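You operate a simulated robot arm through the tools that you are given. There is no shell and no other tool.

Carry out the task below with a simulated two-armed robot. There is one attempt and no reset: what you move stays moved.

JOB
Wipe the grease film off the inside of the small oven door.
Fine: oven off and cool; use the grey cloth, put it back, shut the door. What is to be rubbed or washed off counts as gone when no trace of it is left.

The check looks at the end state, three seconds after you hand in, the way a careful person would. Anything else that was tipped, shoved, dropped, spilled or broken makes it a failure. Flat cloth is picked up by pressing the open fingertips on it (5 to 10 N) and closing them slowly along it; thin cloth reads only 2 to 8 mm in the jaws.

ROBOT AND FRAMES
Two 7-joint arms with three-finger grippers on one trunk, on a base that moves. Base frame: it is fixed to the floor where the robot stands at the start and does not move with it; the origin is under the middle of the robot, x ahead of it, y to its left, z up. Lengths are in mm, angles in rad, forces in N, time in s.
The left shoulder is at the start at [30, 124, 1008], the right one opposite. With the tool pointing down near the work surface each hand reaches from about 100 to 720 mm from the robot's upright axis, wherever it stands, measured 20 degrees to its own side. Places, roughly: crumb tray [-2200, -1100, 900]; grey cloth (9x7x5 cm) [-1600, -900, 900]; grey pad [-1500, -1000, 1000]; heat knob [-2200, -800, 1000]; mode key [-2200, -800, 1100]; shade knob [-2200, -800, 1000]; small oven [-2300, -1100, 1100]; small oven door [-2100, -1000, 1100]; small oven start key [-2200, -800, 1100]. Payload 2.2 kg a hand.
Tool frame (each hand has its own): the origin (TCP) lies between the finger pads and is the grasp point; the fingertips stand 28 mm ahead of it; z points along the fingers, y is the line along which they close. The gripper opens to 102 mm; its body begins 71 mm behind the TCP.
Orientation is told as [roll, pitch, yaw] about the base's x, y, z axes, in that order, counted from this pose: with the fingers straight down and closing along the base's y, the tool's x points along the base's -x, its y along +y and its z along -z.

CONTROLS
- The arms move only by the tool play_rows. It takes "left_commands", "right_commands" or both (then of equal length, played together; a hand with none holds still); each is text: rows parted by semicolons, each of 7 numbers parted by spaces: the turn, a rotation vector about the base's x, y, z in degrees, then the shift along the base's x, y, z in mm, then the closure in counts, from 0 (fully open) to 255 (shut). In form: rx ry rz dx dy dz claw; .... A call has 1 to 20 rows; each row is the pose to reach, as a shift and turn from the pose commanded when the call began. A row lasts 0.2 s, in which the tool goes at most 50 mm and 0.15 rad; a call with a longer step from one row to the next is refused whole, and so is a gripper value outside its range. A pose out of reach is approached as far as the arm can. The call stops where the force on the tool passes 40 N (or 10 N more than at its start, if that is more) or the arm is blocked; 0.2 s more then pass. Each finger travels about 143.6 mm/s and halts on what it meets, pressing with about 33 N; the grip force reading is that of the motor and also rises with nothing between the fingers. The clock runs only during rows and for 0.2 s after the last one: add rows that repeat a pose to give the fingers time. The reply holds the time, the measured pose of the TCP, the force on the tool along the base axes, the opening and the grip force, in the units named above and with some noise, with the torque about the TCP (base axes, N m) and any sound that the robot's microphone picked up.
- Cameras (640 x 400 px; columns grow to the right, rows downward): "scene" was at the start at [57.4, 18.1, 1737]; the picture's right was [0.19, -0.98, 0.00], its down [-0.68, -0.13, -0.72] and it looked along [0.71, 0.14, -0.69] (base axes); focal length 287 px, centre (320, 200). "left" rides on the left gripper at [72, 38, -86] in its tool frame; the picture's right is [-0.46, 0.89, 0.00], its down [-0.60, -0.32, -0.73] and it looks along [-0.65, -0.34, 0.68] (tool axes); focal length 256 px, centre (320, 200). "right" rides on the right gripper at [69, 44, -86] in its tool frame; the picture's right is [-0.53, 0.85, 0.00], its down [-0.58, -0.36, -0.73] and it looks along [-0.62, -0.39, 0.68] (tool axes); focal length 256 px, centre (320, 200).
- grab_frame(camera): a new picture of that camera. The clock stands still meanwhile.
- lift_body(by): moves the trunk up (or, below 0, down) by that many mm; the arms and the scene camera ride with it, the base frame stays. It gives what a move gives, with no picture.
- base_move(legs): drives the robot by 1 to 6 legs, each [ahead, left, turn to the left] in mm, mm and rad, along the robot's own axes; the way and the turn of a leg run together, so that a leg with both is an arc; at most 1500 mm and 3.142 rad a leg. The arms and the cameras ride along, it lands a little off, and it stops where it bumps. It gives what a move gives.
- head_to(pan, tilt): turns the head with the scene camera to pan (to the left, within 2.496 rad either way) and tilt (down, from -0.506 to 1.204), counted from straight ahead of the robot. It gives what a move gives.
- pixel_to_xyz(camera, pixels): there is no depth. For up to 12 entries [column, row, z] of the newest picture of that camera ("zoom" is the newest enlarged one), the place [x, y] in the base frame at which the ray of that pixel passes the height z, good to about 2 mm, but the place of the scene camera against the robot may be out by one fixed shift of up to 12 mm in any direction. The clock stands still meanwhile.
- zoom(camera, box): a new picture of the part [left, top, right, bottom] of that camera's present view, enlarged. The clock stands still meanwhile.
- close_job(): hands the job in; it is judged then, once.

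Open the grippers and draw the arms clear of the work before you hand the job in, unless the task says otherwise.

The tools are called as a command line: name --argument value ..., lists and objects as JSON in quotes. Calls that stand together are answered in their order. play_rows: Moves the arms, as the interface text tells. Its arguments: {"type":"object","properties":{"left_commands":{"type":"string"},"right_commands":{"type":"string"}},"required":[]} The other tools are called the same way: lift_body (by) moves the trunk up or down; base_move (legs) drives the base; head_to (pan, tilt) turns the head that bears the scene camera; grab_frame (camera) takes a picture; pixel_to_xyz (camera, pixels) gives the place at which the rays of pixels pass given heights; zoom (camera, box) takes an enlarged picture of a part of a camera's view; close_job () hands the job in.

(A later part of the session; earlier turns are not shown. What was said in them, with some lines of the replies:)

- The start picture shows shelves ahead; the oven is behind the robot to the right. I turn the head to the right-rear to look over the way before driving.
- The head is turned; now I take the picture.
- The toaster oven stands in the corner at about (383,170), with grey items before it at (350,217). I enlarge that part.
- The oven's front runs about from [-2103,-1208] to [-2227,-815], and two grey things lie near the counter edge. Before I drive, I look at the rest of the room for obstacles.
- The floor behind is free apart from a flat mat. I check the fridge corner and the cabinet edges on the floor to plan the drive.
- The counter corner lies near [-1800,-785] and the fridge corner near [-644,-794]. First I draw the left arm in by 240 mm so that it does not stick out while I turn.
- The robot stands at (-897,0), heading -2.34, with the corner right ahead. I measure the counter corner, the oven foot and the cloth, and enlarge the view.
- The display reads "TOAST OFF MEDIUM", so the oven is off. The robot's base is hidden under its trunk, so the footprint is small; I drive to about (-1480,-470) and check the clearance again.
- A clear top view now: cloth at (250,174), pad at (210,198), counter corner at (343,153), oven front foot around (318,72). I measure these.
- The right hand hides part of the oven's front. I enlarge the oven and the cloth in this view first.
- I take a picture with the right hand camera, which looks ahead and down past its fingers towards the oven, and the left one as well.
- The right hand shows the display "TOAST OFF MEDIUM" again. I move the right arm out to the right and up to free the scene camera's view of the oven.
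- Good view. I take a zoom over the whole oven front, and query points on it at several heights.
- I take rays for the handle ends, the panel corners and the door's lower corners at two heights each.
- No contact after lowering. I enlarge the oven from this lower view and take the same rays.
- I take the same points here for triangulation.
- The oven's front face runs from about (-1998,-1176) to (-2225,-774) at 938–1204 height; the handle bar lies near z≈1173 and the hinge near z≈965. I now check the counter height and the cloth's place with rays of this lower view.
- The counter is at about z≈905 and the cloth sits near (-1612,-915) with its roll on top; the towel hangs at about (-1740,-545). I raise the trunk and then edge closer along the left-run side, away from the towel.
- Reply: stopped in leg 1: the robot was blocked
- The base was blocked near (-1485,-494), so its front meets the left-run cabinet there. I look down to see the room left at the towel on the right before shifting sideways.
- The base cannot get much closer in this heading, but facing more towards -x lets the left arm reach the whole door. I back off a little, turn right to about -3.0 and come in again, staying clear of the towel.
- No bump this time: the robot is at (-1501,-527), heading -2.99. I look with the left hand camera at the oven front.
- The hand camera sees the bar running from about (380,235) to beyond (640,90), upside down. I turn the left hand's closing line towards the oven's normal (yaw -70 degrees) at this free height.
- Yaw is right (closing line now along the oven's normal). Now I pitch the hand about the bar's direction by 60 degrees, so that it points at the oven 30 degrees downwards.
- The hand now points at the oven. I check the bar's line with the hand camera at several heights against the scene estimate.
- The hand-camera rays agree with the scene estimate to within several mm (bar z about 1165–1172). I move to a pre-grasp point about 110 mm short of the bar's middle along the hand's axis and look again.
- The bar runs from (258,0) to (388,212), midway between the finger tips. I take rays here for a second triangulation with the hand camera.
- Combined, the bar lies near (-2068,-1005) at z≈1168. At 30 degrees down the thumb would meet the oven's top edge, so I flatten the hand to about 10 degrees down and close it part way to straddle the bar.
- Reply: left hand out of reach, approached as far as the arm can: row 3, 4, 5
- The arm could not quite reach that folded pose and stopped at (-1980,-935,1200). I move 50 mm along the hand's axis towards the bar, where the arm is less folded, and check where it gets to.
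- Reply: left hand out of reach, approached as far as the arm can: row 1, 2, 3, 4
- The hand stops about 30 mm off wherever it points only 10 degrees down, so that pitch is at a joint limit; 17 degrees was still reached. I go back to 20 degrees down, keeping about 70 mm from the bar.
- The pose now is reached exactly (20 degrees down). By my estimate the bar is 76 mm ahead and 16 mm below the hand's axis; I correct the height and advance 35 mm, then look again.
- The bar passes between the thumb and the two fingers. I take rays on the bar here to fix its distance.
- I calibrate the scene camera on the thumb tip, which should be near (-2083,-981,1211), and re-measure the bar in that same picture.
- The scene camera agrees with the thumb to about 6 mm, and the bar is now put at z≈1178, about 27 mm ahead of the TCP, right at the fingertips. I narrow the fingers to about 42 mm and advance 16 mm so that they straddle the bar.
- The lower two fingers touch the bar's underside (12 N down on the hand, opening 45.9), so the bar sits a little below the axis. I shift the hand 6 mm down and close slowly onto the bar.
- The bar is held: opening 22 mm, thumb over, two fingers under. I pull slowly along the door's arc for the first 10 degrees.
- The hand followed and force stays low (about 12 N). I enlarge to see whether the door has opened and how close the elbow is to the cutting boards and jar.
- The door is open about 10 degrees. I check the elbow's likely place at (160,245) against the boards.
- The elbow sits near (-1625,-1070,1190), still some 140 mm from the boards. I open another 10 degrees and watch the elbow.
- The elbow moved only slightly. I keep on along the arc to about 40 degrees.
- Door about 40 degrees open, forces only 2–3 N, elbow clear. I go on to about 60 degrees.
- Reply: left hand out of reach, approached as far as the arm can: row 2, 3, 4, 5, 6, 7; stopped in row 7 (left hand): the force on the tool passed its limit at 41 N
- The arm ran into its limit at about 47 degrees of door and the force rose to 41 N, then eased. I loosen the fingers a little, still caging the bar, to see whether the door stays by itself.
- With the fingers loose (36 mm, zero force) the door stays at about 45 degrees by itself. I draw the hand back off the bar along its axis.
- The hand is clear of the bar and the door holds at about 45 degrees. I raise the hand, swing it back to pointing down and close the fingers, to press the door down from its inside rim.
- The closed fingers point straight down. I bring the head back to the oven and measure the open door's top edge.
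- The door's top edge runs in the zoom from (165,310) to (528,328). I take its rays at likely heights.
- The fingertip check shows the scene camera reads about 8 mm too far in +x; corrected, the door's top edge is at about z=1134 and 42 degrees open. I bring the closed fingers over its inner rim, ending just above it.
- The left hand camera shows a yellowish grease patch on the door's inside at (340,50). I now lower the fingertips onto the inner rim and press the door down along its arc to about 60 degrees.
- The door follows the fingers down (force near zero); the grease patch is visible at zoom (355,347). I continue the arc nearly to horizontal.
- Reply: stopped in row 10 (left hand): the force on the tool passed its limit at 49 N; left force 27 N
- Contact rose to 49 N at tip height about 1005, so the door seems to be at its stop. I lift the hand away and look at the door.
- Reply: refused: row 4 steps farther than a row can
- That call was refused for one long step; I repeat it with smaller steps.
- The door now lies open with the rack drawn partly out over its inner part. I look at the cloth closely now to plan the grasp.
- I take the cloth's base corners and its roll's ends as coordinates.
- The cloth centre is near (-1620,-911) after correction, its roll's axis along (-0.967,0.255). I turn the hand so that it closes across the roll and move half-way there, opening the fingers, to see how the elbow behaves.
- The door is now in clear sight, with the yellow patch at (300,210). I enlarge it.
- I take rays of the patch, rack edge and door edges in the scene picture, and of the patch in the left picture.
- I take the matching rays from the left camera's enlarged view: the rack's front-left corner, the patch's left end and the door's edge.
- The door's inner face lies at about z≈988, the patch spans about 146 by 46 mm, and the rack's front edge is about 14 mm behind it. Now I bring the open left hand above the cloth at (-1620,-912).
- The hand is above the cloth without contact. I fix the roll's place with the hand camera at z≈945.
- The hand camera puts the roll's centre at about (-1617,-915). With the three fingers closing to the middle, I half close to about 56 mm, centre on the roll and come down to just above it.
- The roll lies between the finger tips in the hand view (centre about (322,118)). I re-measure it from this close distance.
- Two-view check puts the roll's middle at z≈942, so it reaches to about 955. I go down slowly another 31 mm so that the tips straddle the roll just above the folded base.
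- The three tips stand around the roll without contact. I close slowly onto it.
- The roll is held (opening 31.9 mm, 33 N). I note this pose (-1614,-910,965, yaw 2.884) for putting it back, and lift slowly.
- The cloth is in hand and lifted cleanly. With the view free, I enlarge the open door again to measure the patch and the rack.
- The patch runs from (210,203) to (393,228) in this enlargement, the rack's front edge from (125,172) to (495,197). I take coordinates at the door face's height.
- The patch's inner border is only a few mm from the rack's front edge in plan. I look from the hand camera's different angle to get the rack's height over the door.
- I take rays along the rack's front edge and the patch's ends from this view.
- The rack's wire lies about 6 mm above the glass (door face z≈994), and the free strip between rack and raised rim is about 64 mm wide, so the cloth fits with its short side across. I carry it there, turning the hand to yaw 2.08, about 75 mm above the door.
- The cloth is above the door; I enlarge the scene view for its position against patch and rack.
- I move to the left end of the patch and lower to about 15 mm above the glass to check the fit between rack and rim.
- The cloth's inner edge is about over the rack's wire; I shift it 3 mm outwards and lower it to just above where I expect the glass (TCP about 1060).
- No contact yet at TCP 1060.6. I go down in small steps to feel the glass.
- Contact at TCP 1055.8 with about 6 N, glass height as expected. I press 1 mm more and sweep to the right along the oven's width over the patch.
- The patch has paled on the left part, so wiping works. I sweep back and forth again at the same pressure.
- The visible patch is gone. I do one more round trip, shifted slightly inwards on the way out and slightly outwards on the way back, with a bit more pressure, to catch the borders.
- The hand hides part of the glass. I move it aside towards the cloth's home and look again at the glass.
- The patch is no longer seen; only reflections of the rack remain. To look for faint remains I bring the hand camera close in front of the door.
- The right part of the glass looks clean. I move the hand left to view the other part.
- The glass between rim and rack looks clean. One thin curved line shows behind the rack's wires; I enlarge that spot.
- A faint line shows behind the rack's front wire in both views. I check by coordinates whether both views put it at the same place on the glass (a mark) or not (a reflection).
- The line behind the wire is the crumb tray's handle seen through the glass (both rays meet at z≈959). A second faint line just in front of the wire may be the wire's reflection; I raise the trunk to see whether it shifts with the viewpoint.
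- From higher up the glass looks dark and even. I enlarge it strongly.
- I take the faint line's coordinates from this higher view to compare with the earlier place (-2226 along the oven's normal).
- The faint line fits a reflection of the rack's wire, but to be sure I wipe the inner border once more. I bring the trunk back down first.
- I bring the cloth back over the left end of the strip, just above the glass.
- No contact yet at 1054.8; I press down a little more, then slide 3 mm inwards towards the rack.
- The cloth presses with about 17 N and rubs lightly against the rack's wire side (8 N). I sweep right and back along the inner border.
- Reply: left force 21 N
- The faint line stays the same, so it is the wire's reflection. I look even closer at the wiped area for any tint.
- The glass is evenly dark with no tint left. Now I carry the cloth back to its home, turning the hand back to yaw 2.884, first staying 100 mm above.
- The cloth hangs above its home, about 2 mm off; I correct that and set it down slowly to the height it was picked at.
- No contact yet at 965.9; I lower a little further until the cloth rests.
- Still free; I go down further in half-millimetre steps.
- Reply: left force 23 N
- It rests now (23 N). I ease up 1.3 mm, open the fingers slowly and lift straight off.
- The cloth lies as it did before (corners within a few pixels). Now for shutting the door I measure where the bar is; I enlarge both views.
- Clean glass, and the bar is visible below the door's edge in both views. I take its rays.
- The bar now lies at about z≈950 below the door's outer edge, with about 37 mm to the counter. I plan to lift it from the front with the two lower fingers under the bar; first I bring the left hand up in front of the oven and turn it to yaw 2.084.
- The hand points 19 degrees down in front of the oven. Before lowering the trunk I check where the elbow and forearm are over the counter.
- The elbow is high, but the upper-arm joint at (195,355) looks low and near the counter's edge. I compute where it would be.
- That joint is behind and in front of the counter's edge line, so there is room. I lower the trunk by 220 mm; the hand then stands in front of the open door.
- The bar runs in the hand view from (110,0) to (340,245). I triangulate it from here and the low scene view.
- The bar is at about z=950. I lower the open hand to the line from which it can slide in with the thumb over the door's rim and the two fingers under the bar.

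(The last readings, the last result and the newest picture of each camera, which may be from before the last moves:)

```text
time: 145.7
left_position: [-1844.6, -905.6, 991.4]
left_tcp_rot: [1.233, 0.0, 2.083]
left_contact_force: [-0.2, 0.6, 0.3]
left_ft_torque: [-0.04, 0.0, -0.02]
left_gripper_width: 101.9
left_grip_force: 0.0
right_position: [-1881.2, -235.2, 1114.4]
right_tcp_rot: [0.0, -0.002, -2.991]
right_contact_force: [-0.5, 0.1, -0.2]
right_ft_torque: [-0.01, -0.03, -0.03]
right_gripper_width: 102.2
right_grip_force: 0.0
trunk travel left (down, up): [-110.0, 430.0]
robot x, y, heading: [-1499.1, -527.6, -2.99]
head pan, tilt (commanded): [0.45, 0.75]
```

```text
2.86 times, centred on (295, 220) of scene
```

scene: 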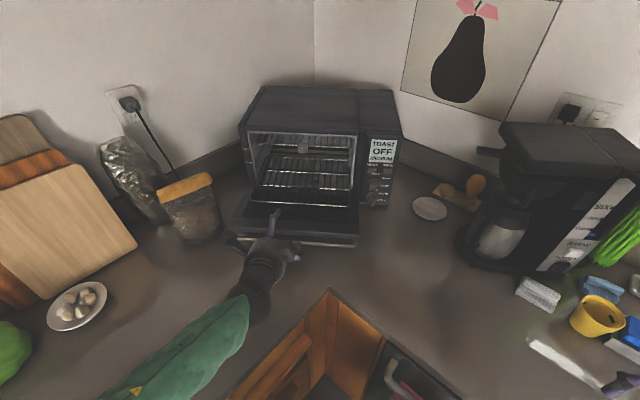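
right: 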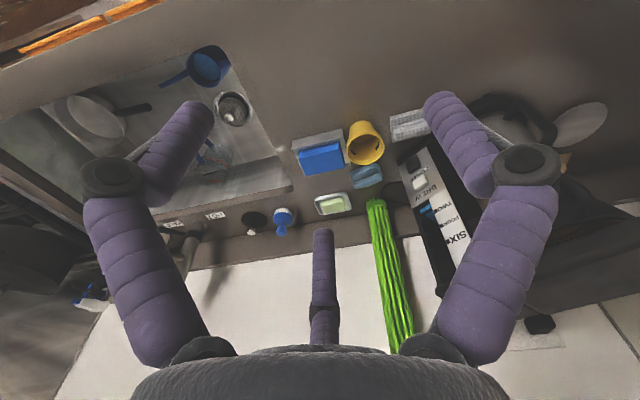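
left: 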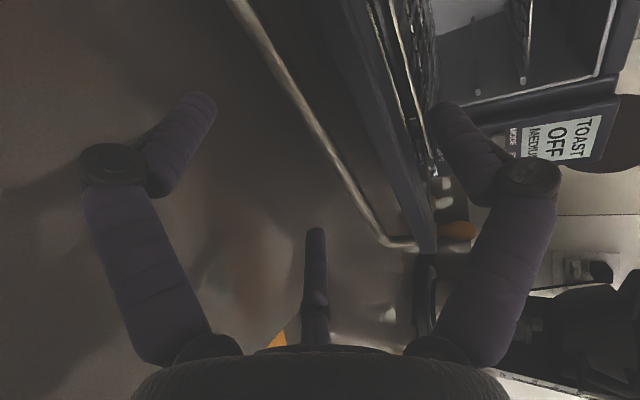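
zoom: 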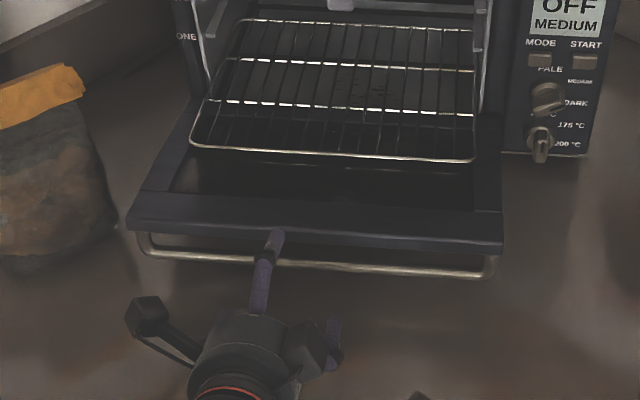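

Bar and door edge lie between the thumb and the lower fingers in the hand view. I slide in 60 mm along the hand's axis.

play_rows --left_commands "0 0 0 -12.3 -6.9 -5.1 0; 0 0 0 -24.6 -13.8 -10.3 0; 0 0 0 -36.8 -20.8 -15.4 0; 0 0 0 -49.1 -27.7 -20.5 0; 0 0 0 -49.1 -27.7 -20.5 0"

grab_frame --camera "left"

zoom --camera "scene" --box '[215, 150, 375, 290]'

```text
time: 146.8
left_position: [-1893.5, -932.5, 972.2]
left_tcp_rot: [1.234, -0.001, 2.085]
left_contact_force: [-0.5, 0.1, -0.4]
left_ft_torque: [-0.02, -0.02, 0.01]
left_gripper_width: 102.0
left_grip_force: 0.1
right_position: [-1879.6, -235.7, 1115.1]
right_tcp_rot: [-0.001, -0.001, -2.992]
right_contact_force: [0.1, 0.2, 0.5]
right_ft_torque: [0.01, -0.01, 0.01]
right_gripper_width: 102.1
right_grip_force: 0.0
trunk travel left (down, up): [-110.0, 430.0]
robot x, y, heading: [-1500.2, -528.8, -2.986]
head pan, tilt (commanded): [0.45, 0.75]
```

```text
taken
```

left: 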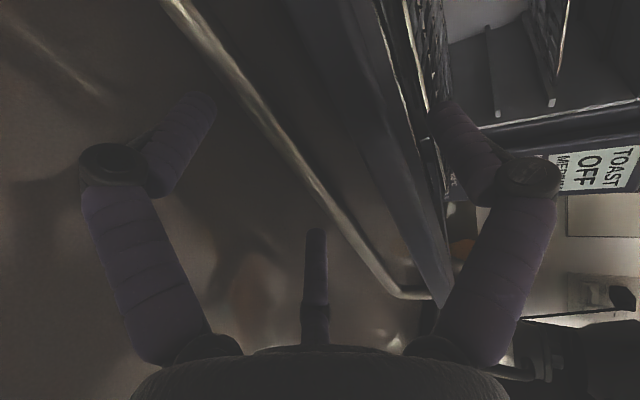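

```text
2.86 times, centred on (295, 220) of scene
```

zoom: 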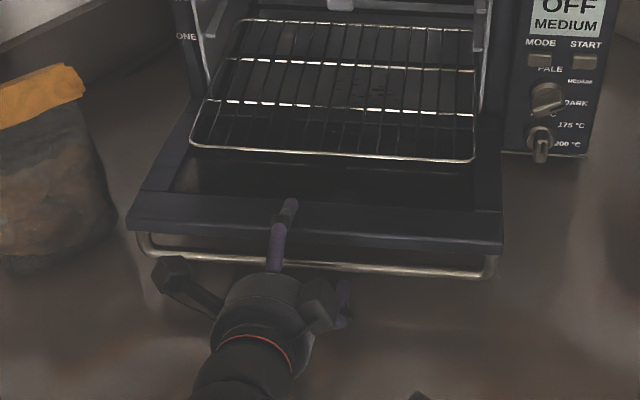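

The bar is just at the fingertips now and nothing touches. I advance 14 mm more so that the lower fingers reach under it, then raise a little to take it up.

play_rows --left_commands "0 0 0 -5.7 -3.2 -2.4 0; 0 0 0 -11.5 -6.5 -4.8 0; 0 0 0 -11.5 -6.5 -4.8 0; 0 0 0 -11.5 -6.5 -1.5 0; 0 0 0 -11.5 -6.5 2 0"

grab_frame --camera "left"

```text
time: 148.1
left_position: [-1905.1, -938.4, 972.3]
left_tcp_rot: [1.227, 0.0, 2.082]
left_contact_force: [0.8, -0.4, -4.7]
left_ft_torque: [0.27, 0.09, 0.0]
left_gripper_width: 101.9
left_grip_force: 0.2
right_position: [-1880.3, -234.4, 1113.7]
right_tcp_rot: [0.0, -0.001, -2.991]
right_contact_force: [0.3, -0.6, 0.1]
right_ft_torque: [0.0, 0.0, 0.03]
right_gripper_width: 102.0
right_grip_force: 0.0
trunk travel left (down, up): [-110.0, 430.0]
robot x, y, heading: [-1496.6, -531.1, -2.988]
head pan, tilt (commanded): [0.45, 0.75]
```

```text
taken
```

left: 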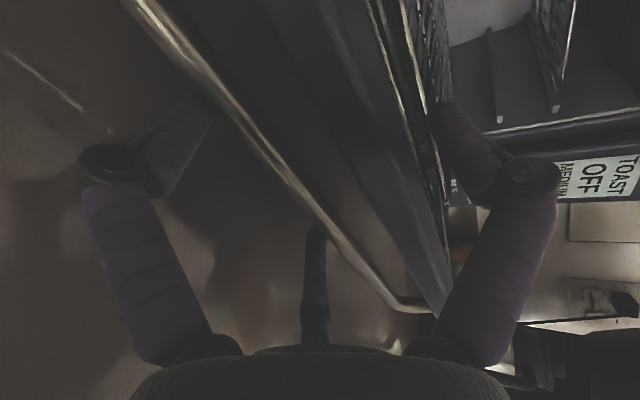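

The fingers carry the bar (about 5 N). I lift it along the door's arc to about 60 degrees.

play_rows --left_commands "0 0 0 0.4 0.2 7 0; 0 0 0 0.8 0.4 14 0; 0 0 0 0.7 0.4 23 0; 0 0 0 0.4 0.2 32 0; 0 0 0 -0.3 -0.1 41 0; 0 0 0 -1.2 -0.7 49.7 0; 0 0 0 -2.6 -1.5 58.5 0; 0 0 0 -4.2 -2.4 67.2 0; 0 0 0 -6.3 -3.5 76 0; 0 0 0 -8.5 -4.8 84.3 0"

grab_frame --camera "scene"

zoom --camera "scene" --box '[215, 130, 375, 270]'

grab_frame --camera "left"

```text
time: 150.2
left_position: [-1913.4, -944.2, 1058.1]
left_tcp_rot: [1.234, -0.001, 2.084]
left_contact_force: [2.9, 1.0, -4.8]
left_ft_torque: [0.26, 0.02, 0.2]
left_gripper_width: 102.2
left_grip_force: 0.0
right_position: [-1881.2, -234.4, 1114.3]
right_tcp_rot: [0.0, -0.003, -2.994]
right_contact_force: [0.1, 0.6, -0.7]
right_ft_torque: [0.01, 0.02, -0.01]
right_gripper_width: 102.0
right_grip_force: 0.0
trunk travel left (down, up): [-110.0, 430.0]
robot x, y, heading: [-1497.8, -526.7, -2.99]
head pan, tilt (commanded): [0.45, 0.75]
```

```text
taken
```

scene: 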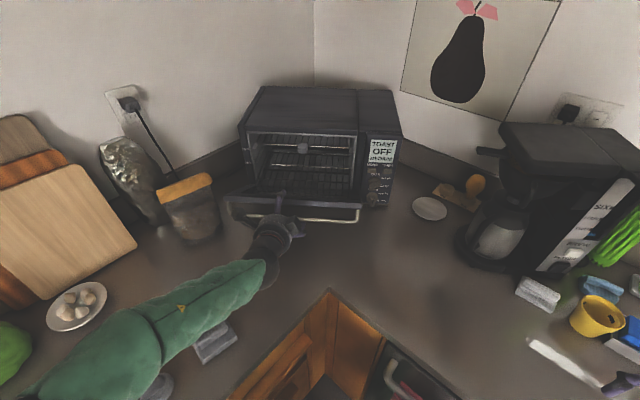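

```text
2.86 times, centred on (295, 200) of scene
```

zoom: 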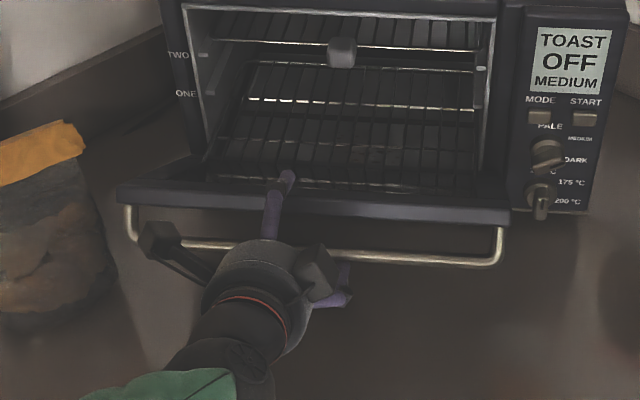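

```text
taken
```

left: 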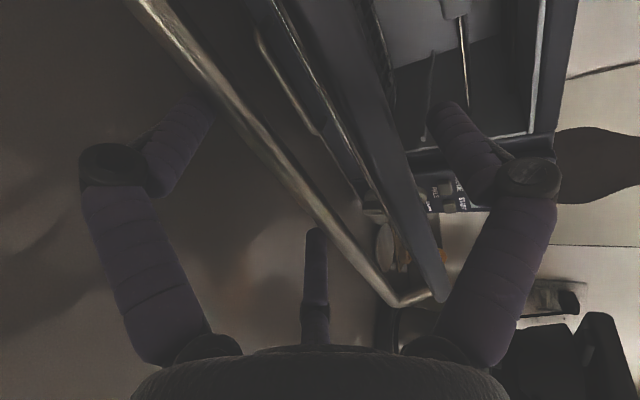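

The door is lifted to about 60 degrees and the rack slid back in. I continue along the arc to about 30 degrees.

play_rows --left_commands "0 0 0 -2.6 -1.5 8.3 0; 0 0 0 -5.6 -3.1 16.5 0; 0 0 0 -8.9 -5 24.6 0; 0 0 0 -12.5 -7 32.6 0; 0 0 0 -16.3 -9.2 40.2 0; 0 0 0 -20.5 -11.5 47.7 0; 0 0 0 -24.9 -14 55 0; 0 0 0 -29.6 -16.7 62.1 0; 0 0 0 -34.6 -19.5 69 0; 0 0 0 -39.8 -22.4 75.5 0; 0 0 0 -45.3 -25.5 81.8 0; 0 0 0 -51 -28.8 87.8 0"

grab_frame --camera "scene"

zoom --camera "scene" --box '[215, 80, 415, 240]'

grab_frame --camera "left"

```text
time: 152.8
left_position: [-1964.7, -973.1, 1146.0]
left_tcp_rot: [1.234, 0.001, 2.082]
left_contact_force: [0.3, 0.6, -4.5]
left_ft_torque: [0.16, 0.07, 0.08]
left_gripper_width: 102.2
left_grip_force: 0.0
right_position: [-1879.9, -235.1, 1114.2]
right_tcp_rot: [0.0, -0.002, -2.992]
right_contact_force: [-0.1, 0.0, -0.4]
right_ft_torque: [-0.01, -0.01, 0.02]
right_gripper_width: 102.0
right_grip_force: 0.1
trunk travel left (down, up): [-110.0, 430.0]
robot x, y, heading: [-1504.2, -527.5, -2.989]
head pan, tilt (commanded): [0.45, 0.75]
```

```text
taken
```

scene: 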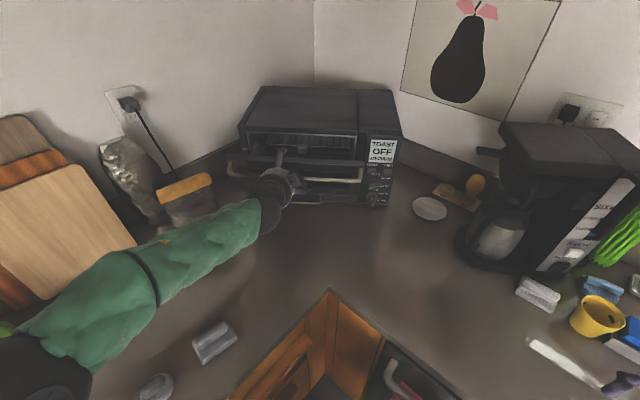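

```text
2.50 times, centred on (315, 160) of scene
```

zoom: 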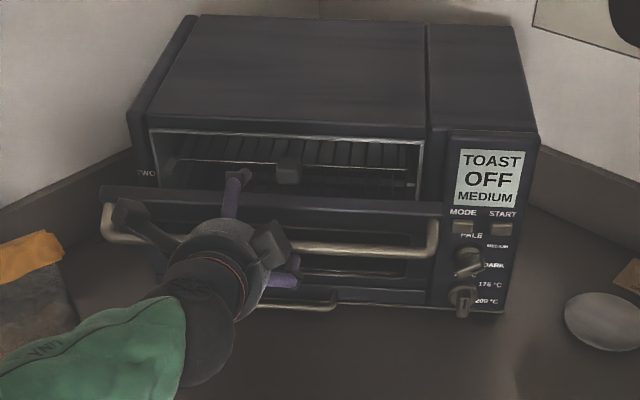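

```text
taken
```

left: 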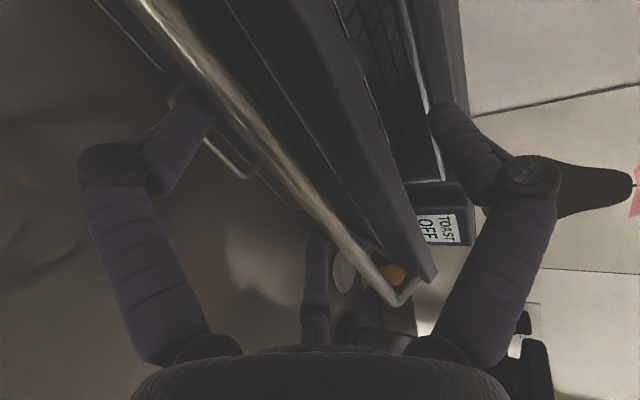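

The door stands at about 30 degrees. I lower the hand 8 mm to see that the door stays by itself, then draw back along the hand's axis.

play_rows --left_commands "0 0 0 1.2 0.7 -4 0; 0 0 0 2.4 1.3 -7.5 0; 0 0 0 2.4 1.3 -7.5 0; 0 0 0 10.6 5.9 -4 0; 0 0 0 22.9 12.8 1 0; 0 0 0 35 19.7 6 0; 0 0 0 47.5 26.7 11.5 0; 0 0 0 60 33.6 16.5 0; 0 0 0 72 40.5 21.7 0; 0 0 0 72 40.5 21.7 0"

zoom --camera "scene" --box '[215, 80, 415, 240]'

grab_frame --camera "left"

```text
time: 155.1
left_position: [-1891.9, -931.7, 1166.3]
left_tcp_rot: [1.234, 0.0, 2.083]
left_contact_force: [-1.0, 0.2, -0.3]
left_ft_torque: [0.03, 0.0, 0.02]
left_gripper_width: 102.0
left_grip_force: 0.1
right_position: [-1880.7, -234.3, 1114.2]
right_tcp_rot: [0.0, -0.002, -2.991]
right_contact_force: [0.6, 0.4, 0.0]
right_ft_torque: [0.0, 0.02, 0.01]
right_gripper_width: 101.8
right_grip_force: 0.0
trunk travel left (down, up): [-110.0, 430.0]
robot x, y, heading: [-1498.9, -530.7, -2.989]
head pan, tilt (commanded): [0.45, 0.75]
```

```text
2.50 times, centred on (315, 160) of scene
```

zoom: 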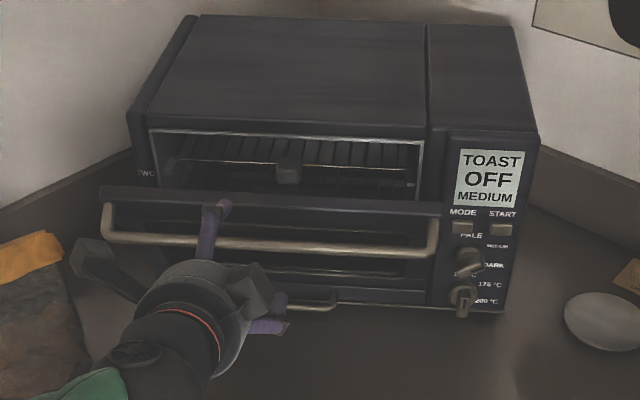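

```text
taken
```

left: 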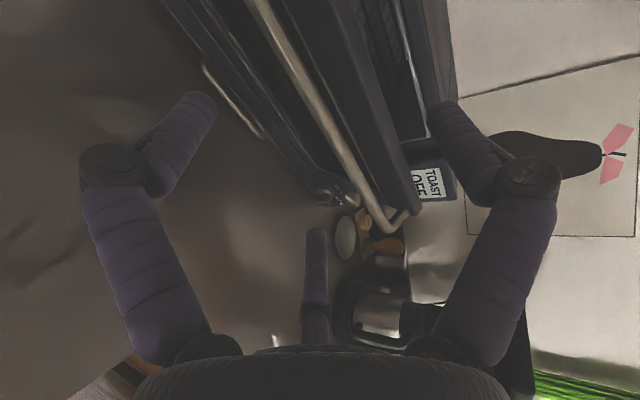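

The door stays put at about 30 degrees and the hand is free. Now I will grip the bar again as when opening and swing it shut; first I measure the bar from here.

pixel_to_xyz --camera "left" --pixels '[[318, 110, 1100], [318, 110, 1140], [270, 30, 1100], [270, 30, 1140], [370, 200, 1100], [370, 200, 1140]]'

pixel_to_xyz --camera "zoom" --pixels '[[250, 200, 1100]]'

zoom --camera "scene" --box '[235, 110, 375, 210]'

```text
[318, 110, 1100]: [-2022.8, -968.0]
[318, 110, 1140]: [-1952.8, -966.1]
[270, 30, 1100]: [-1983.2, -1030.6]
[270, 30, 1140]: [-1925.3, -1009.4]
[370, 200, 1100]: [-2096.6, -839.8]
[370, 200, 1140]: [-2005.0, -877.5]
```

```text
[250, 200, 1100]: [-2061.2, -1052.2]
```

```text
4.00 times, centred on (305, 160) of scene
```

zoom: 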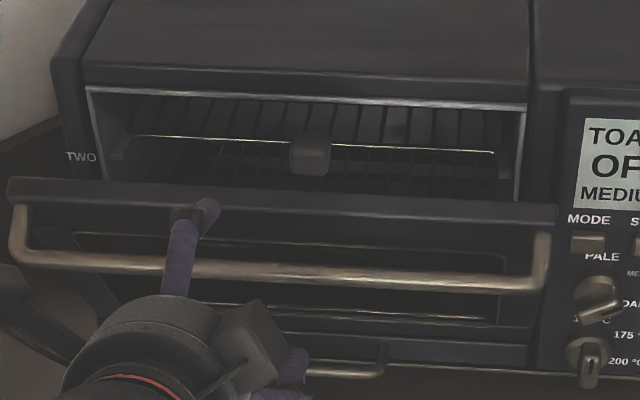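

I take the bar's scene rays from this enlargement.

pixel_to_xyz --camera "zoom" --pixels '[[100, 258, 1100], [100, 258, 1140], [300, 270, 1100], [300, 270, 1140], [480, 281, 1100], [480, 281, 1140]]'

```text
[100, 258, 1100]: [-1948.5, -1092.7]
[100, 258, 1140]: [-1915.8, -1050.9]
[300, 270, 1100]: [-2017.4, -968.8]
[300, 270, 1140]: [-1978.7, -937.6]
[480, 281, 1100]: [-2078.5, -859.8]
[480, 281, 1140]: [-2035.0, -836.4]
```

Taking the door's circle into account, the bar is at about (n -2203, z 1127), some 105 mm ahead and nearly on the hand's axis. I advance 60 mm with the fingers half closed and look again.

play_rows --left_commands "0 0 0 2.5 1.4 -8 50; 0 0 0 -10 -5.6 -13 100; 0 0 0 -22 -12.5 -18 100; 0 0 0 -34.5 -19.5 -23 100; 0 0 0 -46.6 -26.3 -28.5 100; 0 0 0 -46.6 -26.3 -28.5 100"

zoom --camera "left" --box '[160, 0, 480, 240]'

zoom --camera "scene" --box '[235, 110, 375, 210]'

```text
time: 156.4
left_position: [-1938.3, -958.8, 1138.7]
left_tcp_rot: [1.232, -0.001, 2.084]
left_contact_force: [-0.2, -0.6, -0.5]
left_ft_torque: [0.03, -0.03, 0.0]
left_gripper_width: 62.1
left_grip_force: 0.1
right_position: [-1880.1, -236.4, 1115.1]
right_tcp_rot: [0.001, -0.002, -2.99]
right_contact_force: [0.3, -0.3, 0.6]
right_ft_torque: [-0.04, -0.01, 0.0]
right_gripper_width: 101.9
right_grip_force: 0.1
trunk travel left (down, up): [-110.0, 430.0]
robot x, y, heading: [-1501.2, -526.8, -2.991]
head pan, tilt (commanded): [0.45, 0.75]
```

```text
1.67 times, centred on (320, 120) of left
```

zoom: 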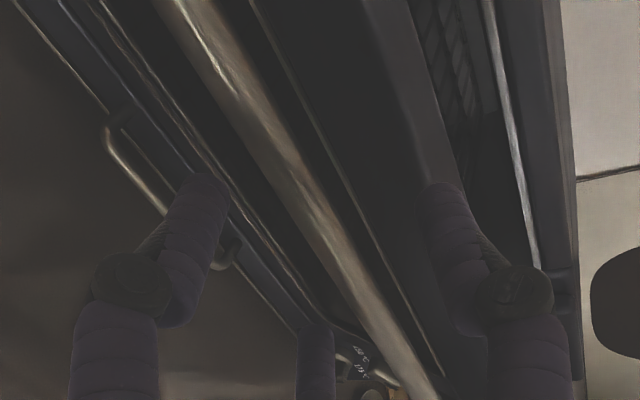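

```text
4.00 times, centred on (305, 160) of scene
```

zoom: 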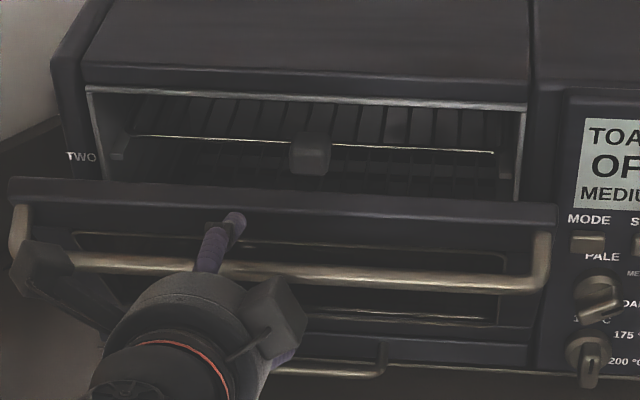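

The view matches the one from just before the first grip, so the bar is at the same relative place. I narrow the fingers, centre and advance 13 mm, then close on the bar.

play_rows --left_commands "0 0 0 1 0.5 -3 125; 0 0 0 1.8 1 -5.6 150; 0 0 0 1.8 1 -5.6 150; 0 0 0 -3.5 -2 -7.8 150; 0 0 0 -8.9 -5 -10 150; 0 0 0 -8.9 -5 -10 150"

zoom --camera "left" --box '[160, 0, 480, 240]'

```text
time: 157.8
left_position: [-1948.0, -963.9, 1128.7]
left_tcp_rot: [1.234, 0.002, 2.083]
left_contact_force: [1.0, -0.2, -0.1]
left_ft_torque: [0.0, 0.0, 0.0]
left_gripper_width: 42.0
left_grip_force: 0.1
right_position: [-1879.9, -235.5, 1112.8]
right_tcp_rot: [-0.001, -0.003, -2.99]
right_contact_force: [-1.2, 0.9, 0.4]
right_ft_torque: [0.02, 0.01, 0.02]
right_gripper_width: 102.0
right_grip_force: 0.0
trunk travel left (down, up): [-110.0, 430.0]
robot x, y, heading: [-1499.6, -529.2, -2.987]
head pan, tilt (commanded): [0.45, 0.75]
```

```text
1.67 times, centred on (320, 120) of left
```

zoom: 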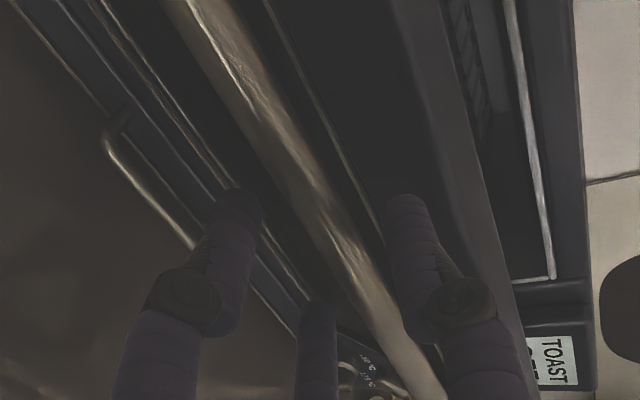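

No contact and the bar lies between the fingers. I advance another 4 mm and close.

play_rows --left_commands "0 0 0 -3.3 -1.8 -1.4 150; 0 0 0 -3.3 -1.8 -1.4 165; 0 0 0 -3.3 -1.8 -1.4 180; 0 0 0 -3.3 -1.8 -1.4 195; 0 0 0 -3.3 -1.8 -1.4 210; 0 0 0 -3.3 -1.8 -1.4 225; 0 0 0 -3.3 -1.8 -1.4 225"

zoom --camera "left" --box '[160, 0, 480, 240]'

```text
time: 159.4
left_position: [-1949.7, -965.7, 1129.6]
left_tcp_rot: [1.234, -0.002, 2.085]
left_contact_force: [2.8, 0.9, 3.8]
left_ft_torque: [-0.04, 0.13, 0.0]
left_gripper_width: 22.6
left_grip_force: 45.2
right_position: [-1879.5, -235.3, 1114.4]
right_tcp_rot: [0.0, -0.003, -2.993]
right_contact_force: [0.2, -1.6, 0.0]
right_ft_torque: [-0.01, -0.01, -0.02]
right_gripper_width: 102.2
right_grip_force: 0.1
trunk travel left (down, up): [-110.0, 430.0]
robot x, y, heading: [-1499.9, -530.1, -2.988]
head pan, tilt (commanded): [0.45, 0.75]
```

```text
1.67 times, centred on (320, 120) of left
```

zoom: 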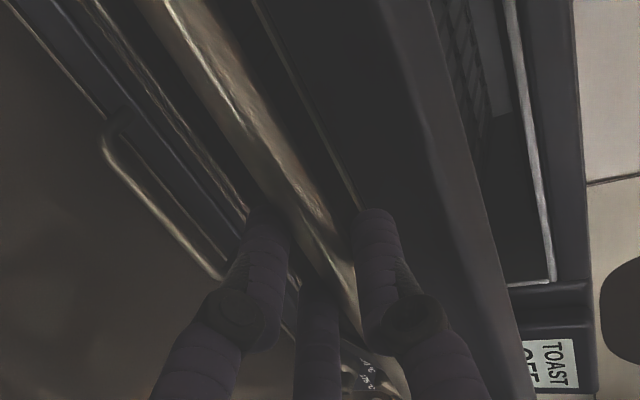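

The bar is held again (22.6 mm, 45 N). I swing the door along its arc nearly shut.

play_rows --left_commands "0 0 0 -5.8 -3.3 5.7 225; 0 0 0 -12 -6.8 11.2 225; 0 0 0 -18.4 -10.4 16.3 225; 0 0 0 -24.9 -14 21.1 225; 0 0 0 -31.6 -17.8 25.5 225; 0 0 0 -38.5 -21.7 29.6 225; 0 0 0 -45.6 -25.7 33.4 225; 0 0 0 -52.7 -29.7 36.8 225; 0 0 0 -59.9 -33.8 39.9 225; 0 0 0 -67.3 -38 42.5 225; 0 0 0 -71 -40 43.7 225; 0 0 0 -74.8 -42.2 44.9 225"

zoom --camera "scene" --box '[215, 80, 415, 220]'

```text
time: 162.1
left_position: [-2025.2, -1007.1, 1173.3]
left_tcp_rot: [1.234, 0.001, 2.084]
left_contact_force: [1.1, -0.5, -3.5]
left_ft_torque: [0.19, -0.05, 0.04]
left_gripper_width: 21.9
left_grip_force: 45.1
right_position: [-1881.0, -235.9, 1114.5]
right_tcp_rot: [-0.001, 0.0, -2.991]
right_contact_force: [-0.4, 0.2, 0.4]
right_ft_torque: [-0.01, 0.01, 0.05]
right_gripper_width: 101.7
right_grip_force: 0.1
trunk travel left (down, up): [-110.0, 430.0]
robot x, y, heading: [-1500.6, -529.1, -2.988]
head pan, tilt (commanded): [0.45, 0.75]
```

```text
2.86 times, centred on (315, 150) of scene
```

zoom: 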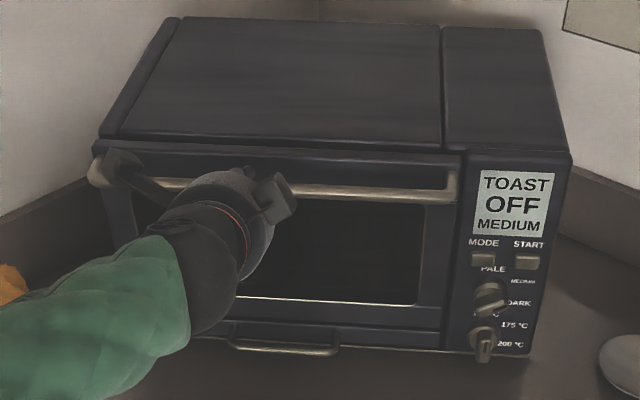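

Almost shut: by the earlier closed grip about 10 mm remain. I push on gently until it seats.

play_rows --left_commands "0 0 0 -2.6 -1.5 0.5 225; 0 0 0 -5.2 -3 1 225; 0 0 0 -7.8 -4.4 1.4 225; 0 0 0 -9.6 -5.4 1.6 225; 0 0 0 -10.5 -5.9 1.7 225; 0 0 0 -10.5 -5.9 1.7 225"

zoom --camera "scene" --box '[215, 80, 415, 220]'

```text
time: 163.4
left_position: [-2034.0, -1011.7, 1174.5]
left_tcp_rot: [1.236, -0.001, 2.086]
left_contact_force: [16.0, 9.4, -1.8]
left_ft_torque: [0.1, -0.06, 0.11]
left_gripper_width: 21.8
left_grip_force: 45.0
right_position: [-1878.3, -233.7, 1114.0]
right_tcp_rot: [-0.001, -0.003, -2.992]
right_contact_force: [-1.3, 0.4, 0.4]
right_ft_torque: [-0.03, -0.03, -0.02]
right_gripper_width: 102.1
right_grip_force: 0.1
trunk travel left (down, up): [-110.0, 430.0]
robot x, y, heading: [-1503.4, -531.0, -2.985]
head pan, tilt (commanded): [0.45, 0.75]
```

```text
2.86 times, centred on (315, 150) of scene
```

zoom: 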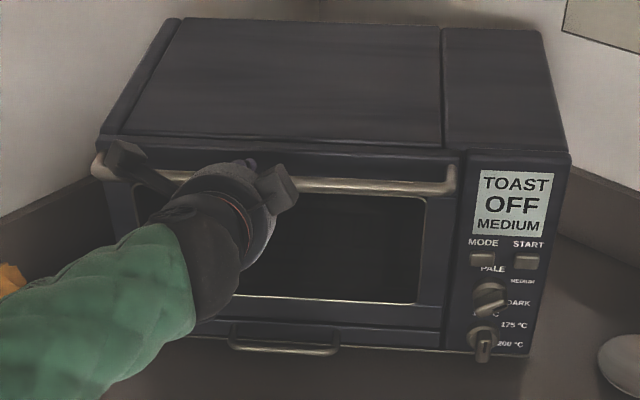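

The door is seated: 18 N of counterforce at the same place as the closed grip before. I loosen the fingers to 36 mm and draw the hand straight back.

play_rows --left_commands "0 0 0 1.3 0.7 0 225; 0 0 0 1.3 0.7 0 205; 0 0 0 1.3 0.7 0 185; 0 0 0 1.3 0.7 0 165; 0 0 0 1.3 0.7 0 165"

play_rows --left_commands "0 0 0 8.2 4.6 3.4 165; 0 0 0 16.4 9.2 6.8 165; 0 0 0 24.5 13.8 10.3 165; 0 0 0 36.8 20.8 15.4 165; 0 0 0 49 27.7 20.5 165; 0 0 0 65 37 27 165; 0 0 0 82 46 34 165; 0 0 0 98 55 41 165; 0 0 0 98 55 41 165"

grab_frame --camera "scene"

zoom --camera "scene" --box '[215, 80, 415, 220]'

grab_frame --camera "left"

```text
time: 164.7
left_position: [-2033.7, -1012.7, 1173.8]
left_tcp_rot: [1.234, 0.0, 2.085]
left_contact_force: [0.8, -0.1, 0.4]
left_ft_torque: [0.01, -0.01, 0.0]
left_gripper_width: 36.0
left_grip_force: 0.0
right_position: [-1879.8, -236.2, 1115.1]
right_tcp_rot: [0.0, -0.002, -2.991]
right_contact_force: [0.2, 0.3, -0.8]
right_ft_torque: [0.02, -0.03, -0.01]
right_gripper_width: 102.1
right_grip_force: 0.1
trunk travel left (down, up): [-110.0, 430.0]
robot x, y, heading: [-1504.9, -528.4, -2.99]
head pan, tilt (commanded): [0.45, 0.75]
```

```text
time: 166.7
left_position: [-1936.6, -957.3, 1215.0]
left_tcp_rot: [1.233, 0.001, 2.085]
left_contact_force: [0.4, -1.0, -0.2]
left_ft_torque: [-0.02, -0.05, 0.0]
left_gripper_width: 35.9
left_grip_force: 0.0
right_position: [-1880.9, -234.5, 1114.2]
right_tcp_rot: [0.0, 0.0, -2.991]
right_contact_force: [0.6, -0.3, -0.5]
right_ft_torque: [0.0, -0.02, -0.05]
right_gripper_width: 102.1
right_grip_force: 0.1
trunk travel left (down, up): [-110.0, 430.0]
robot x, y, heading: [-1501.1, -532.3, -2.989]
head pan, tilt (commanded): [0.45, 0.75]
```

```text
taken
```

scene: 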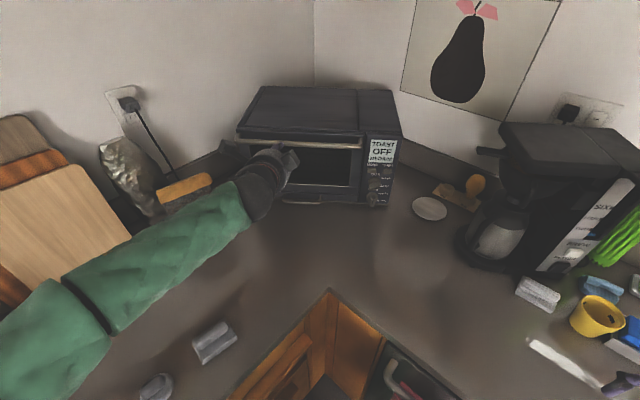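

```text
2.86 times, centred on (315, 150) of scene
```

zoom: 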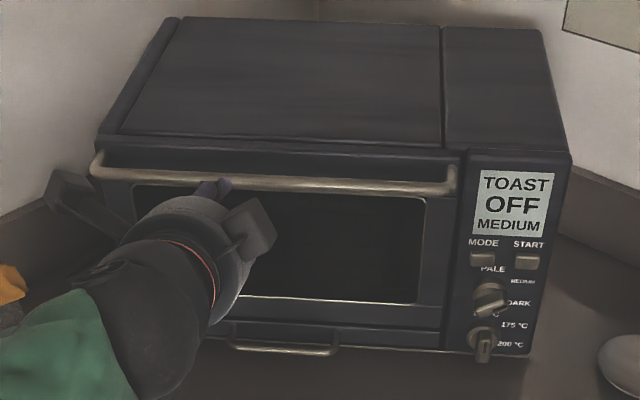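

```text
taken
```

left: 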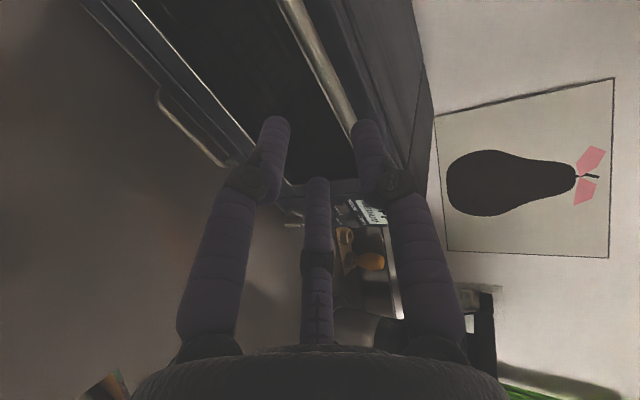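

The door is shut and the hand is free. I draw it further back and up, open the fingers and swing it down-pointing, clear of the oven.

play_rows --left_commands "0 0 0 30 17 15 120; 0 0 0 60 34 30 60; 3.83 -6.79 0 80 45 45 0; 7.66 -13.59 0 90 50 60 0; 11.49 -20.38 0 100 55 75 0; 15.32 -27.18 0 105 58 90 0; 19.15 -33.97 0 110 60 105 0; 22.98 -40.76 0 110 60 115 0; 26.81 -47.56 0 110 60 120 0; 30.64 -54.35 0 110 60 125 0; 34.4 -61 0 110 60 130 0; 34.4 -61 0 110 60 130 0"

grab_frame --camera "scene"

```text
time: 169.2
left_position: [-1825.4, -894.6, 1333.8]
left_tcp_rot: [0.009, 0.001, 2.085]
left_contact_force: [0.7, 0.4, -0.5]
left_ft_torque: [-0.02, 0.04, 0.02]
left_gripper_width: 101.8
left_grip_force: 0.1
left hand out of reach, approached as far as the arm can: row 11, 12
right_position: [-1880.8, -235.4, 1115.1]
right_tcp_rot: [0.0, -0.002, -2.993]
right_contact_force: [0.3, 0.4, 0.3]
right_ft_torque: [-0.03, 0.02, -0.03]
right_gripper_width: 102.1
right_grip_force: 0.0
trunk travel left (down, up): [-110.0, 430.0]
robot x, y, heading: [-1500.8, -525.8, -2.99]
head pan, tilt (commanded): [0.45, 0.75]
```

```text
taken
```

scene: 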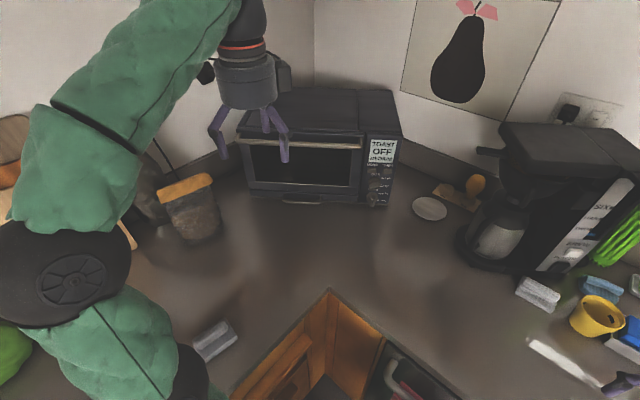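

The oven is shut with "TOAST OFF MEDIUM" unchanged. I back the robot away a little and then check the whole scene.

base_move --legs '[[-220, -80, 0]]'

head_to --pan 0.35 --tilt 0.6

grab_frame --camera "scene"

```text
time: 171.0
left_position: [-1619.8, -780.5, 1335.4]
left_tcp_rot: [0.012, 0.0, 2.082]
left_contact_force: [-0.2, -0.5, 0.7]
left_ft_torque: [-0.01, 0.03, 0.01]
left_gripper_width: 101.9
left_grip_force: 0.1
right_position: [-1675.2, -122.1, 1114.4]
right_tcp_rot: [0.0, -0.003, -2.991]
right_contact_force: [0.6, 0.8, -0.7]
right_ft_torque: [-0.01, 0.02, 0.02]
right_gripper_width: 102.0
right_grip_force: 0.0
trunk travel left (down, up): [-110.0, 430.0]
robot x, y, heading: [-1296.3, -415.4, -2.991]
head pan, tilt (commanded): [0.45, 0.75]
```

```text
time: 171.7
left_position: [-1621.3, -781.7, 1334.0]
left_tcp_rot: [0.012, -0.001, 2.081]
left_contact_force: [1.0, -0.1, 0.3]
left_ft_torque: [0.0, 0.0, 0.04]
left_gripper_width: 102.2
left_grip_force: 0.0
right_position: [-1675.3, -123.1, 1114.4]
right_tcp_rot: [-0.001, -0.001, -2.991]
right_contact_force: [-0.2, -0.4, 0.2]
right_ft_torque: [0.01, 0.04, 0.02]
right_gripper_width: 101.9
right_grip_force: 0.1
trunk travel left (down, up): [-110.0, 430.0]
robot x, y, heading: [-1297.9, -420.8, -2.989]
head pan, tilt (commanded): [0.351, 0.6]
```

```text
taken
```

scene: 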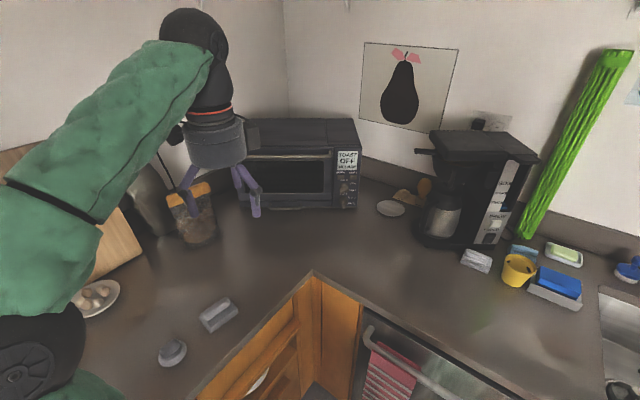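

Everything looks in place: cloth at (219,314), pad at (172,352), towel and oven. I enlarge the oven to check the door's gap and the keys.

zoom --camera "scene" --box '[230, 100, 390, 220]'

zoom --camera "scene" --box '[130, 260, 290, 380]'

```text
3.33 times, centred on (310, 160) of scene
```

zoom: 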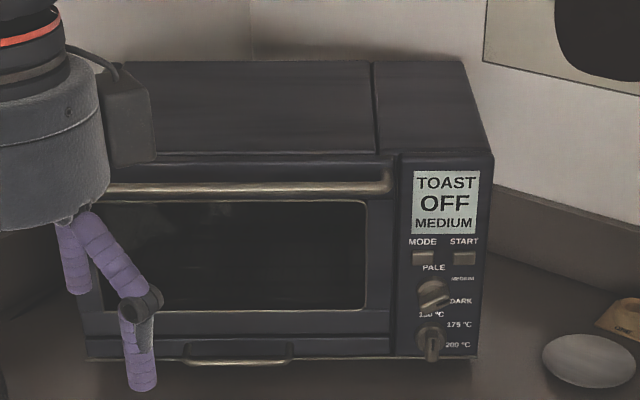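

```text
3.33 times, centred on (210, 320) of scene
```

zoom: 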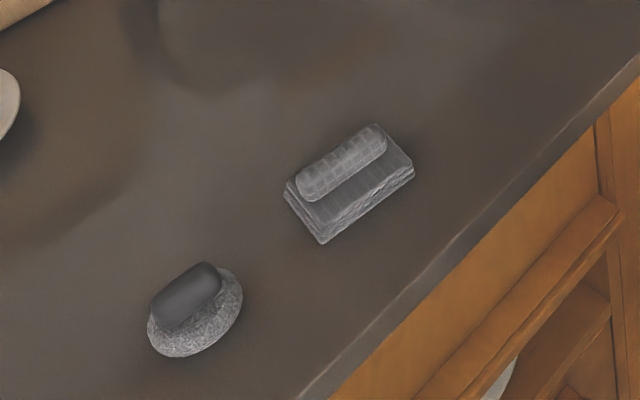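

The door looks flush, keys and display unchanged, cloth and pad as before. As a numeric check of the shut door I compare the bar's ray with the first closed state (n about -2294 at z=1170, uncorrected).

pixel_to_xyz --camera "scene" --pixels '[[274, 156.6, 1170], [300, 156.2, 1170], [319, 155.7, 1170], [319, 155.7, 1180], [220, 325, 905], [336, 208.5, 938], [256, 207, 938], [357.5, 146.5, 1204]]'

```text
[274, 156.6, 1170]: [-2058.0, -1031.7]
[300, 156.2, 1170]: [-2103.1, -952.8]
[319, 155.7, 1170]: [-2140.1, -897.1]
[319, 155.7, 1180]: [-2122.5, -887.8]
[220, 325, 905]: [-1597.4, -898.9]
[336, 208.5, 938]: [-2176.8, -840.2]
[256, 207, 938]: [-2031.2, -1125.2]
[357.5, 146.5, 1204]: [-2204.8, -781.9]
```

The bar's ray agrees with the first closed state to within a few mm, so the door is shut. I back off a bit more so that both arms are well clear, and take a last look.

base_move --legs '[[-180, -80, 0]]'

grab_frame --camera "scene"

zoom --camera "scene" --box '[160, 100, 480, 300]'

```text
time: 173.3
left_position: [-1455.8, -676.0, 1335.2]
left_tcp_rot: [0.015, 0.0, 2.084]
left_contact_force: [0.0, 0.6, -0.5]
left_ft_torque: [-0.01, 0.02, 0.02]
left_gripper_width: 102.0
left_grip_force: 0.1
right_position: [-1508.9, -15.6, 1114.2]
right_tcp_rot: [0.001, -0.005, -2.992]
right_contact_force: [0.0, 0.1, 0.4]
right_ft_torque: [-0.02, 0.05, 0.02]
right_gripper_width: 102.1
right_grip_force: 0.0
trunk travel left (down, up): [-110.0, 430.0]
robot x, y, heading: [-1128.3, -310.5, -2.996]
head pan, tilt (commanded): [0.351, 0.6]
```

```text
taken
```

scene: 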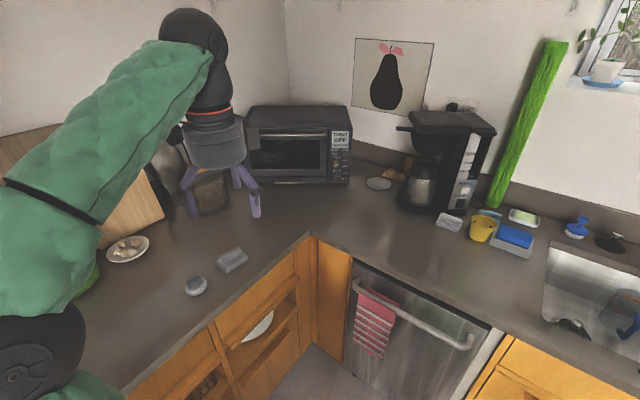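

```text
2.00 times, centred on (320, 200) of scene
```

zoom: 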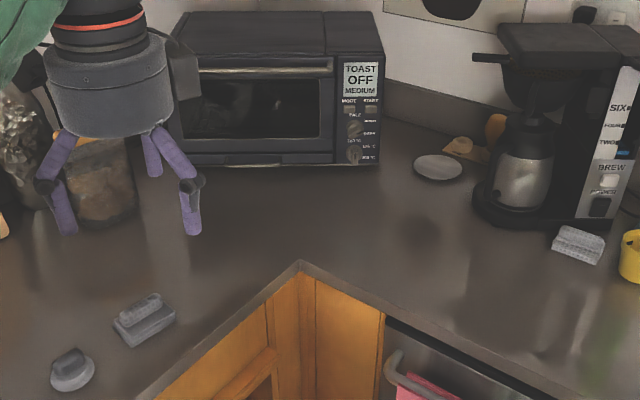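

All is in place. One faint tone shows in the oven's window at (245,100) of the enlargement; I look at it closer before handing in.

zoom --camera "scene" --box '[245, 125, 335, 190]'

```text
6.15 times, centred on (290, 158) of scene
```

zoom: 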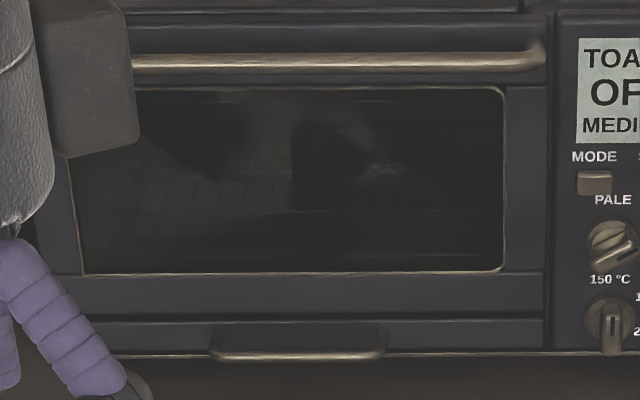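

It looks like a reflection of the robot and the room. I raise the trunk to see whether it changes with the viewpoint, as a reflection would.

lift_body --by 220

head_to --pan 0.35 --tilt 0.7

grab_frame --camera "scene"

zoom --camera "scene" --box '[240, 100, 360, 210]'

```text
time: 175.6
left_position: [-1456.1, -676.1, 1554.5]
left_tcp_rot: [0.013, 0.001, 2.081]
left_contact_force: [-0.1, -0.9, 0.1]
left_ft_torque: [0.0, 0.02, 0.0]
left_gripper_width: 102.2
left_grip_force: 0.1
right_position: [-1509.8, -16.6, 1334.9]
right_tcp_rot: [0.0, -0.001, -2.993]
right_contact_force: [-0.2, 0.2, 0.1]
right_ft_torque: [0.01, 0.01, 0.01]
right_gripper_width: 102.1
right_grip_force: 0.1
trunk travel left (down, up): [-330.0, 210.0]
robot x, y, heading: [-1130.4, -313.7, -2.986]
head pan, tilt (commanded): [0.351, 0.6]
```

```text
time: 176.3
left_position: [-1456.2, -676.7, 1555.7]
left_tcp_rot: [0.012, -0.001, 2.082]
left_contact_force: [-0.7, -0.3, 1.0]
left_ft_torque: [-0.03, 0.06, 0.02]
left_gripper_width: 102.1
left_grip_force: 0.1
right_position: [-1509.3, -16.8, 1335.4]
right_tcp_rot: [0.0, -0.002, -2.994]
right_contact_force: [0.4, 0.2, -0.2]
right_ft_torque: [-0.01, -0.02, -0.02]
right_gripper_width: 101.9
right_grip_force: 0.1
trunk travel left (down, up): [-330.0, 210.0]
robot x, y, heading: [-1131.7, -312.2, -2.991]
head pan, tilt (commanded): [0.351, 0.7]
```

```text
taken
```

scene: 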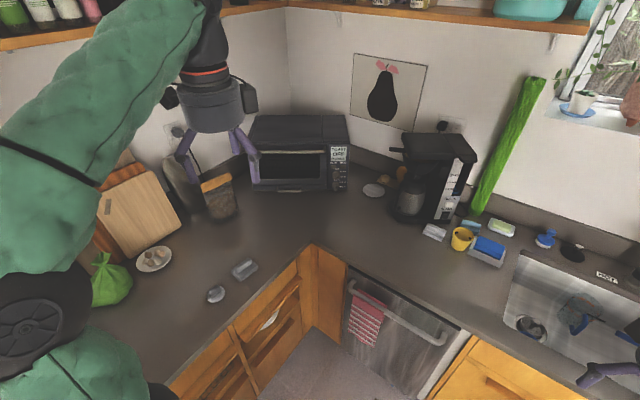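

```text
3.64 times, centred on (300, 155) of scene
```

zoom: 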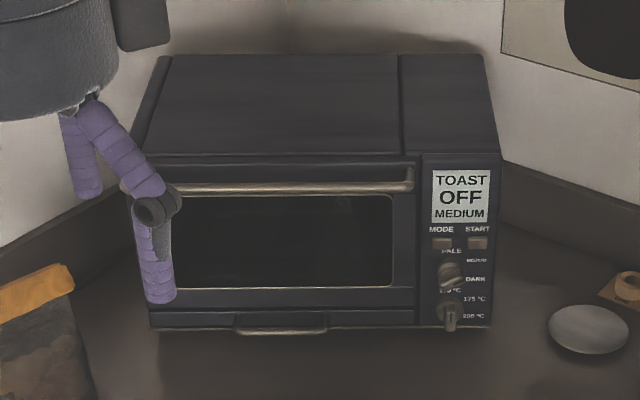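

From here the window is evenly dark, so the tone was only a reflection. The film is wiped off, the cloth is back, the door is shut, and both grippers are open and clear of the work. I hand the job in.

close_job

```text
The job is handed in.
```

I wiped the grease film off the inside of the small oven door, put the grey cloth back and shut the door. The job is handed in; I have not seen the verdict.

- **Film:** I swept the cloth over the patch in several passes, with extra passes along the edge near the rack. No yellow showed afterwards in close-ups. The faint marks still visible in the glass were reflections and the crumb tray handle seen through it.
- **Cloth:** it is back where it was to within a few millimetres, judging by before-and-after pictures.
- **Door:** it is shut against its stop. The handle is back where it was before I opened it, to within a few millimetres.
- **Oven and surroundings:** the display still reads "TOAST OFF MEDIUM". The pad, towel and other items on the counter look untouched.
- **Contacts:** the base touched the cabinet front once. The arm stopped twice at its force limit, at 41 N pulling the door open and 49 N against its open stop. The oven had not visibly moved afterwards.

Both grippers are open and the arms are clear of the work.
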